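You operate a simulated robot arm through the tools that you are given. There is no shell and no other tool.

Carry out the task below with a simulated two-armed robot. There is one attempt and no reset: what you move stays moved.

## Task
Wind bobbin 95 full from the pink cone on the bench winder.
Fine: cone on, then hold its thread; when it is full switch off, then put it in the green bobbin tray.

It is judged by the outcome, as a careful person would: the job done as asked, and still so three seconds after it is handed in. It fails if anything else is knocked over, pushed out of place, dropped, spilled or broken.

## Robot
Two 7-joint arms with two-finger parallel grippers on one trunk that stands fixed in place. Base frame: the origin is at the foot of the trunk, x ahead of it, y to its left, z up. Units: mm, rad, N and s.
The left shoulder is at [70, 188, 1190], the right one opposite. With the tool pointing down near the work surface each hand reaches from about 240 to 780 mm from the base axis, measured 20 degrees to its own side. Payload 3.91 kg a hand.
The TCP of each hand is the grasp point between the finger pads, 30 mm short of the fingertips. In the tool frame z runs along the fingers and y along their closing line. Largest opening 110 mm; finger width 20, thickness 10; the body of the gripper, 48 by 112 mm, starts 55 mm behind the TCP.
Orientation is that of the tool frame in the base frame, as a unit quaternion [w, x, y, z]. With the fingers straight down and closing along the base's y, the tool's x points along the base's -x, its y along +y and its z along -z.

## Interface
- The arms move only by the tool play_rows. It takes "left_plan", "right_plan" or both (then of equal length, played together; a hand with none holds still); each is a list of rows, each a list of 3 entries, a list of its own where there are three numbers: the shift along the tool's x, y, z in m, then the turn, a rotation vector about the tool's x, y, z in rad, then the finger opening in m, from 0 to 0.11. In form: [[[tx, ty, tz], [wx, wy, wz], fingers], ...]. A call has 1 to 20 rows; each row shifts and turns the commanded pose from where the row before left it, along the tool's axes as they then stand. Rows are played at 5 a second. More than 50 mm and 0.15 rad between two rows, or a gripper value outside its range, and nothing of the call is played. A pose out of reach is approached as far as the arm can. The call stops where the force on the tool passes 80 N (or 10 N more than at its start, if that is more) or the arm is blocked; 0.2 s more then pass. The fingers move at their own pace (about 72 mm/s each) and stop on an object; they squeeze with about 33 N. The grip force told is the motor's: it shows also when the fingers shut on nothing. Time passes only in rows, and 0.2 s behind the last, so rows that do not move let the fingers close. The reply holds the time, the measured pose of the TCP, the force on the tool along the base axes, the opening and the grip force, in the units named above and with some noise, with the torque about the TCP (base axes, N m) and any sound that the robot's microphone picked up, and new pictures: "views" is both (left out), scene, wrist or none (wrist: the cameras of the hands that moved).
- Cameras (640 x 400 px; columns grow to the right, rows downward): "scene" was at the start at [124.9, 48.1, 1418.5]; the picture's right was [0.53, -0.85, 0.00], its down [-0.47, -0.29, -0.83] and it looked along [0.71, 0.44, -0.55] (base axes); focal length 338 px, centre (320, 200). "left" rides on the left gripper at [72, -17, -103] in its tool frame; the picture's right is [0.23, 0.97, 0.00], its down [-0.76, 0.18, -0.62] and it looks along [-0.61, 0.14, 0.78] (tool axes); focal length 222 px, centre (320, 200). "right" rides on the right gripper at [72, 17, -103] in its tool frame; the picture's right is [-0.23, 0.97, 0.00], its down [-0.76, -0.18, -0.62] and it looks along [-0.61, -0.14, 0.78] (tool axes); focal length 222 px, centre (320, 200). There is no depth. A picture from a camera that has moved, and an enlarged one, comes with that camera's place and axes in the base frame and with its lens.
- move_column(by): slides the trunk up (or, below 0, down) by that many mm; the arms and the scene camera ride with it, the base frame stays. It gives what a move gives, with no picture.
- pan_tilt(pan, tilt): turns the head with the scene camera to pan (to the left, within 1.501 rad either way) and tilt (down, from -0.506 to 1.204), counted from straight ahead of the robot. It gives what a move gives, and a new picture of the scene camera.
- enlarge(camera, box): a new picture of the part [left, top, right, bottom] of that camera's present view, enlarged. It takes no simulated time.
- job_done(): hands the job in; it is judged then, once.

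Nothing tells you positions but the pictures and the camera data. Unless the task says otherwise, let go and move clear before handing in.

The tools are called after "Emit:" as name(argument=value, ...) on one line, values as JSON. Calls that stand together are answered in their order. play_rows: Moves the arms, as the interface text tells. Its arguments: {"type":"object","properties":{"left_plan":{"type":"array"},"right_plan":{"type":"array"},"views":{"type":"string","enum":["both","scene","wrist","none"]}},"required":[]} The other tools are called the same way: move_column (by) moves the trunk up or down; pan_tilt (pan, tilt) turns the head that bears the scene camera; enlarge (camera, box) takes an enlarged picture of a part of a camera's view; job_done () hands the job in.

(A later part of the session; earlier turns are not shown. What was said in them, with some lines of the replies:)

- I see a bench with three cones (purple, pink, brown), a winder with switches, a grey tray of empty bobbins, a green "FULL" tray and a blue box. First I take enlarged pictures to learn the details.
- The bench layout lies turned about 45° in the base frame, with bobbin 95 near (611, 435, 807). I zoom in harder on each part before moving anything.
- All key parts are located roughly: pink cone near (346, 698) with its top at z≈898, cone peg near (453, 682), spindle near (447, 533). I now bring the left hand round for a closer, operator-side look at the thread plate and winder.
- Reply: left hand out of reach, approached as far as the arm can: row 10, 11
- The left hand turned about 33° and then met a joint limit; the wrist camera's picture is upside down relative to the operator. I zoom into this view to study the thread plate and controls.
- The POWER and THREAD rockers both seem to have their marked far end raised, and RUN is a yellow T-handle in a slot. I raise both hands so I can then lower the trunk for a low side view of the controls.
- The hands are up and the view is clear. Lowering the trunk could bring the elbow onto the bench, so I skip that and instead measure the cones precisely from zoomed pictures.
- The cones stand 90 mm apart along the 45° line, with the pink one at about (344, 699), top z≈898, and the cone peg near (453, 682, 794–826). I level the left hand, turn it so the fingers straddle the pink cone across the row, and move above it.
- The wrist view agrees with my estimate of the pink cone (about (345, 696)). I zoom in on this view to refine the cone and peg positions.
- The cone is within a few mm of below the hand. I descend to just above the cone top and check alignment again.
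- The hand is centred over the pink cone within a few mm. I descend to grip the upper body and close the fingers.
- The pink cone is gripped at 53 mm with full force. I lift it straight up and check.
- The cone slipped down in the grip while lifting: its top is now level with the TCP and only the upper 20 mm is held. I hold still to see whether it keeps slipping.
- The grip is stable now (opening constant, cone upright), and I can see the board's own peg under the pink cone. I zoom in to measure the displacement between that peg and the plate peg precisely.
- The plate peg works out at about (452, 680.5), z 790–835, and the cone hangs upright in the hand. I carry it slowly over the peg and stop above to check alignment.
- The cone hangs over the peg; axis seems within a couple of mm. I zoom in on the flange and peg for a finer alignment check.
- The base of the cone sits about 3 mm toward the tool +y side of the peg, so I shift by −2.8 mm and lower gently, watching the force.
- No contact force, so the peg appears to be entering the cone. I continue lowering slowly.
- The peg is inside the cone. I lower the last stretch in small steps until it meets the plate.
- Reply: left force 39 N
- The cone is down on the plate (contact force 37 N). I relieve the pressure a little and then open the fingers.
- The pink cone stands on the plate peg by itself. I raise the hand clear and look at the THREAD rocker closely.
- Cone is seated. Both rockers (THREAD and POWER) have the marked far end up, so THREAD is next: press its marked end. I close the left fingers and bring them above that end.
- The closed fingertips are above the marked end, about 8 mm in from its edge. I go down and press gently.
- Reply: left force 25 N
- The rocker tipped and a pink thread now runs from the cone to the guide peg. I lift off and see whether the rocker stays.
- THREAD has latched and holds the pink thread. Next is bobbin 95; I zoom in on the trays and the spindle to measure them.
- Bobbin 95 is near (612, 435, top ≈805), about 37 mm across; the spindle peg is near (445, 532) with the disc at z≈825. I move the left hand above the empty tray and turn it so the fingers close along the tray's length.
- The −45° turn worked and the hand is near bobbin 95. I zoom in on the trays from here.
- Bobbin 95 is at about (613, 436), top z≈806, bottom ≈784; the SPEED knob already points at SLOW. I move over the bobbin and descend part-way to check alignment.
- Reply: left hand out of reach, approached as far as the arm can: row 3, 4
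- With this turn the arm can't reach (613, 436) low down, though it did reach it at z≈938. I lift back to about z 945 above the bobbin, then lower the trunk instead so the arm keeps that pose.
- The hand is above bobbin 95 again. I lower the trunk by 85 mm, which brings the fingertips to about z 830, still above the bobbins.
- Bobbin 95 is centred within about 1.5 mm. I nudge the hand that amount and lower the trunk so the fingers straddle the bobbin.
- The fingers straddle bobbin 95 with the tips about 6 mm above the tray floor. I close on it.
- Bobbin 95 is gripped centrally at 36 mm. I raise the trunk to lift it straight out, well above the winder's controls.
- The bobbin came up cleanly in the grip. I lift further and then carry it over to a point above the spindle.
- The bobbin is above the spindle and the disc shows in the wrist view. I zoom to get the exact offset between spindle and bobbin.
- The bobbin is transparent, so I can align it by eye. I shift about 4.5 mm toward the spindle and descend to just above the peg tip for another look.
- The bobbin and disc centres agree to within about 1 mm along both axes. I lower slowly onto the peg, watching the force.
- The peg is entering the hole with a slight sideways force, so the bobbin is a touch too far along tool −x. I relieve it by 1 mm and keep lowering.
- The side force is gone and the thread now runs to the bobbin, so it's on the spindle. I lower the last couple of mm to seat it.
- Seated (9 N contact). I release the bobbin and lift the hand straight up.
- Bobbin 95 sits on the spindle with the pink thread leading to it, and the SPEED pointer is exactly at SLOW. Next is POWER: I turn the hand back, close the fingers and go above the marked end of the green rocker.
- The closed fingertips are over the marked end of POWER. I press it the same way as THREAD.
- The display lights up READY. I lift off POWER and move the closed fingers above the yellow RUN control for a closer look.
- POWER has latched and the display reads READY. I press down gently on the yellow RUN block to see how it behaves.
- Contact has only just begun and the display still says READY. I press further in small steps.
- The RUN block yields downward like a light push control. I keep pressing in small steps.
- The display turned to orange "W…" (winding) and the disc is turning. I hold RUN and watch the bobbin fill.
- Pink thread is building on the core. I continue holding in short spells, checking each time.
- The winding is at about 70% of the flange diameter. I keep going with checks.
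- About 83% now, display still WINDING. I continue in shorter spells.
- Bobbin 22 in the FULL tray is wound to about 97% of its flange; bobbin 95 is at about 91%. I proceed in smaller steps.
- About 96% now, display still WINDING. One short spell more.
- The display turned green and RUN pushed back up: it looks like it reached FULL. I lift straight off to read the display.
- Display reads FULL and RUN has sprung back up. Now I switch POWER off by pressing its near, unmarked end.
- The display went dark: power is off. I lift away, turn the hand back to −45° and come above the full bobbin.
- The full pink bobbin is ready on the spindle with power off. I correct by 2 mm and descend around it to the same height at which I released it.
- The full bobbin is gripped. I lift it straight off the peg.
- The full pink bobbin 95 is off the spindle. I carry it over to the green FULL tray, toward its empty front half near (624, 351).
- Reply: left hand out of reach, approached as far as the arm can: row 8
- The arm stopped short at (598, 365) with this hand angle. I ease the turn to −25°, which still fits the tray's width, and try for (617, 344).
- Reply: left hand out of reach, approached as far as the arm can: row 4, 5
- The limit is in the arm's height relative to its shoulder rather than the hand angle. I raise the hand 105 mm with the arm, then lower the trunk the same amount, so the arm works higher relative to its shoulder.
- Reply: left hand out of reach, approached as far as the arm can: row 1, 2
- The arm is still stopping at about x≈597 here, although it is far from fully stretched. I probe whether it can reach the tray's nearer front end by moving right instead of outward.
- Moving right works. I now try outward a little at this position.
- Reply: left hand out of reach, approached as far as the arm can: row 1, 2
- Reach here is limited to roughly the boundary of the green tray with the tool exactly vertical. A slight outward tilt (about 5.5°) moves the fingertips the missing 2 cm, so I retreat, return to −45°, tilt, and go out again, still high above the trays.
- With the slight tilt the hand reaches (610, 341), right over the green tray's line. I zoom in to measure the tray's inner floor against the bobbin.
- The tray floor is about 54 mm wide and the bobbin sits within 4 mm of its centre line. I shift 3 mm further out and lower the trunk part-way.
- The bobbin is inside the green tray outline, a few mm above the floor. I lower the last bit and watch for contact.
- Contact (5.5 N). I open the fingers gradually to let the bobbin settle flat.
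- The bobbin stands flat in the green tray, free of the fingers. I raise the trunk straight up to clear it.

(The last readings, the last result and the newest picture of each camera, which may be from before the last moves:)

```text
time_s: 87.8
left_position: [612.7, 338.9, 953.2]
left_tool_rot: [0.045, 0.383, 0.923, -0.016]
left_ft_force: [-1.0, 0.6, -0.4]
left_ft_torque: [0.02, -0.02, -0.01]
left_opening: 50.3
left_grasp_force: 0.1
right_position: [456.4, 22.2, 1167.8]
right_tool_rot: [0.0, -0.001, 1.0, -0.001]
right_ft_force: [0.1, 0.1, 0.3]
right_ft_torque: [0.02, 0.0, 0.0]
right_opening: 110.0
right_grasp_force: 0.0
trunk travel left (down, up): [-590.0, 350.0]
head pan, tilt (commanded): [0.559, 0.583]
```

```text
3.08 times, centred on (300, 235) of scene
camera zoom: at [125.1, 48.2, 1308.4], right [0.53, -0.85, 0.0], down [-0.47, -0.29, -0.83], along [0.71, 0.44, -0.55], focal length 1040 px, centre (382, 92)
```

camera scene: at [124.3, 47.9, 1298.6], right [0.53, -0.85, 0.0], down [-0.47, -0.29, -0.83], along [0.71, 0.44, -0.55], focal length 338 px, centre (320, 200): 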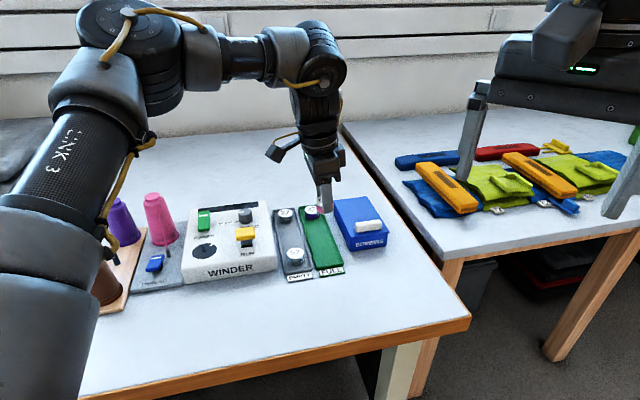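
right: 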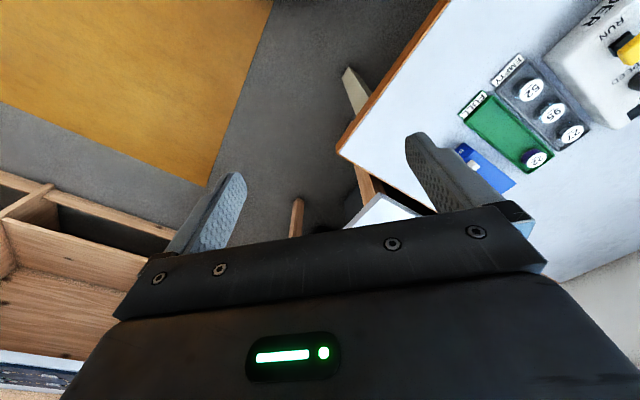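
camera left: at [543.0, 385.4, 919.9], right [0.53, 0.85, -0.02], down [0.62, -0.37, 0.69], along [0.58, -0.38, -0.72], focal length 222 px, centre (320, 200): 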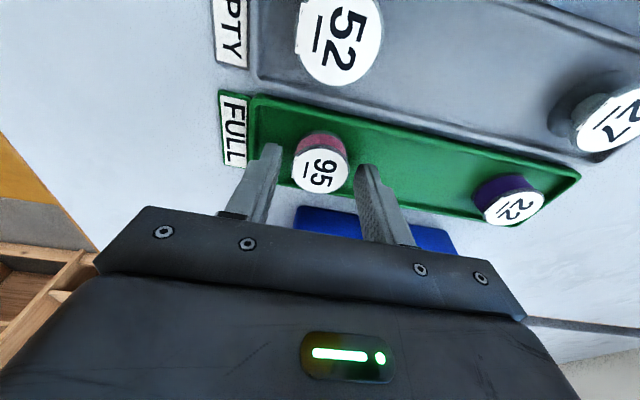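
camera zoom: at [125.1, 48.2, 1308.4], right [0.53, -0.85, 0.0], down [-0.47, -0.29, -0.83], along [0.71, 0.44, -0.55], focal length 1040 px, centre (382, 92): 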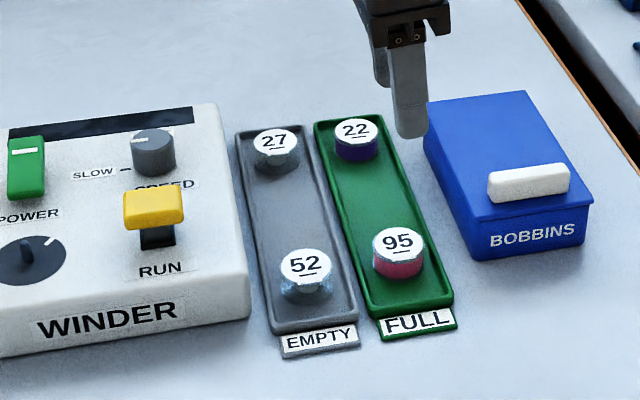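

Bobbin 95, wound full in pink, stands in the green FULL tray; power is off and everything else is in place. I raise the hand, level it, and withdraw it clear of the bench items for a final check.

Emit:
play_rows(left_plan=[[[0, 0, -0.04], [0, 0, 0], 0.05], [[0, 0, -0.04], [0, 0, 0], 0.06], [[0, 0, -0.04], [0, 0, 0], 0.08], [[0, 0, 0], [0, 0.0954, 0], 0.1], [[0.04, 0, 0], [0, 0, 0], 0.11], [[0.04, 0, 0], [0, 0, 0], 0.11], [[0.04, 0, 0], [0, 0, -0.13], 0.11], [[0.02, 0, -0.04], [0, 0, -0.13], 0.11], [[0.02, 0, -0.04], [0, 0, -0.13], 0.11], [[0, 0, 0], [0, 0, 0], 0.11]], views="both")

Emit:
enlarge(camera="scene", box=[80, 170, 240, 320])

Emit:
enlarge(camera="scene", box=[230, 170, 400, 300])

```text
time_s: 90.0
left_position: [434.9, 474.8, 1119.2]
left_tool_rot: [0.0, 0.195, 0.981, 0.001]
left_ft_force: [-0.7, 0.8, 0.2]
left_ft_torque: [-0.01, 0.03, 0.04]
left_opening: 110.2
left_grasp_force: 0.1
left hand out of reach, approached as far as the arm can: row 2, 3, 4
right_position: [457.5, 24.6, 1169.1]
right_tool_rot: [0.0, -0.001, 1.0, 0.0]
right_ft_force: [0.2, 0.2, -1.3]
right_ft_torque: [0.0, -0.04, 0.04]
right_opening: 109.8
right_grasp_force: 0.0
trunk travel left (down, up): [-590.0, 350.0]
head pan, tilt (commanded): [0.559, 0.583]
camera scene: at [125.9, 49.3, 1308.3], right [0.53, -0.85, 0.0], down [-0.47, -0.29, -0.83], along [0.71, 0.44, -0.55], focal length 338 px, centre (320, 200)
camera left: at [362.4, 486.2, 1223.8], right [0.16, 0.99, 0.0], down [0.77, -0.13, 0.62], along [0.61, -0.1, -0.78], focal length 222 px, centre (320, 200)
```

scene: 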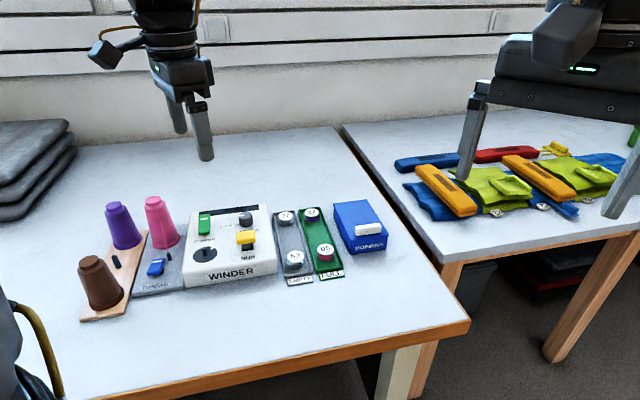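
left: 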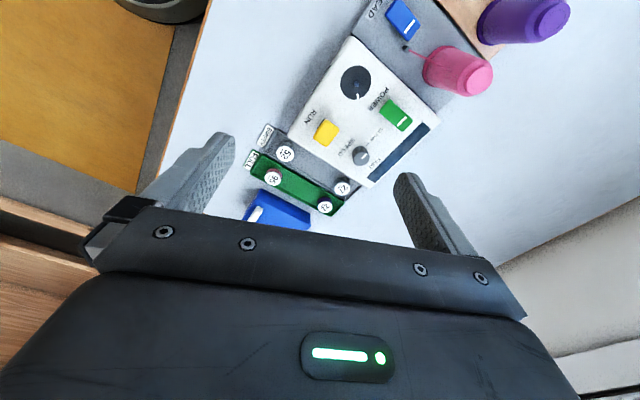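

```text
2.67 times, centred on (160, 245) of scene
camera zoom: at [125.9, 49.3, 1308.3], right [0.53, -0.85, 0.0], down [-0.47, -0.29, -0.83], along [0.71, 0.44, -0.55], focal length 902 px, centre (747, 80)
```

zoom: 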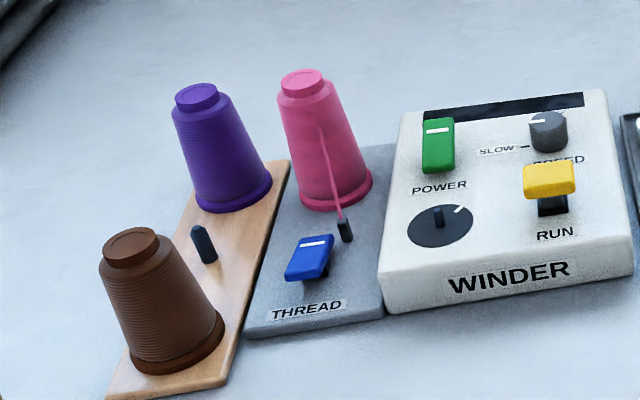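

```text
3.08 times, centred on (315, 235) of scene
camera zoom: at [125.9, 49.3, 1308.3], right [0.53, -0.85, 0.0], down [-0.47, -0.29, -0.83], along [0.71, 0.44, -0.55], focal length 1040 px, centre (335, 92)
```

zoom: 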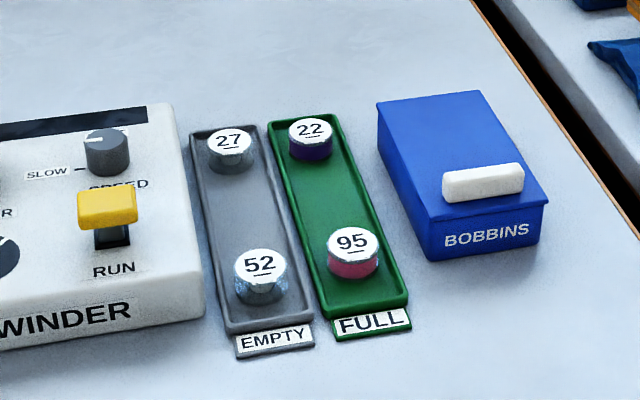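

Final check shows the job done: bobbin 95 is wound full in pink and stands in the green FULL tray. The power is off with the display dark, the pink cone is on its peg with the thread held, and nothing else has moved. Both hands are clear, so I hand the job in.

Emit:
job_done()

```text
The job is handed in.
```

Bobbin 95 is wound full from the pink cone and standing in the green FULL tray.

- **Winding:** I put the pink cone on the winder's peg and latched the THREAD switch to hold its thread. I then wound at the SLOW setting the knob was already on. The display read FULL, and I switched the power off before taking the bobbin off.
- **As left:** The pink cone is still on the winder with its thread held, and the power is off. In the final pictures everything else was where it started, and both hands are clear.
- **Two handling notes:** The cone slipped about 40 mm in the grip when I first lifted it off the rack. It stayed held and upright and went onto the peg without being dropped. The bobbin was set into the tray with the hand tilted about 5°, because the arm could not quite reach there upright. It settled flat when released.
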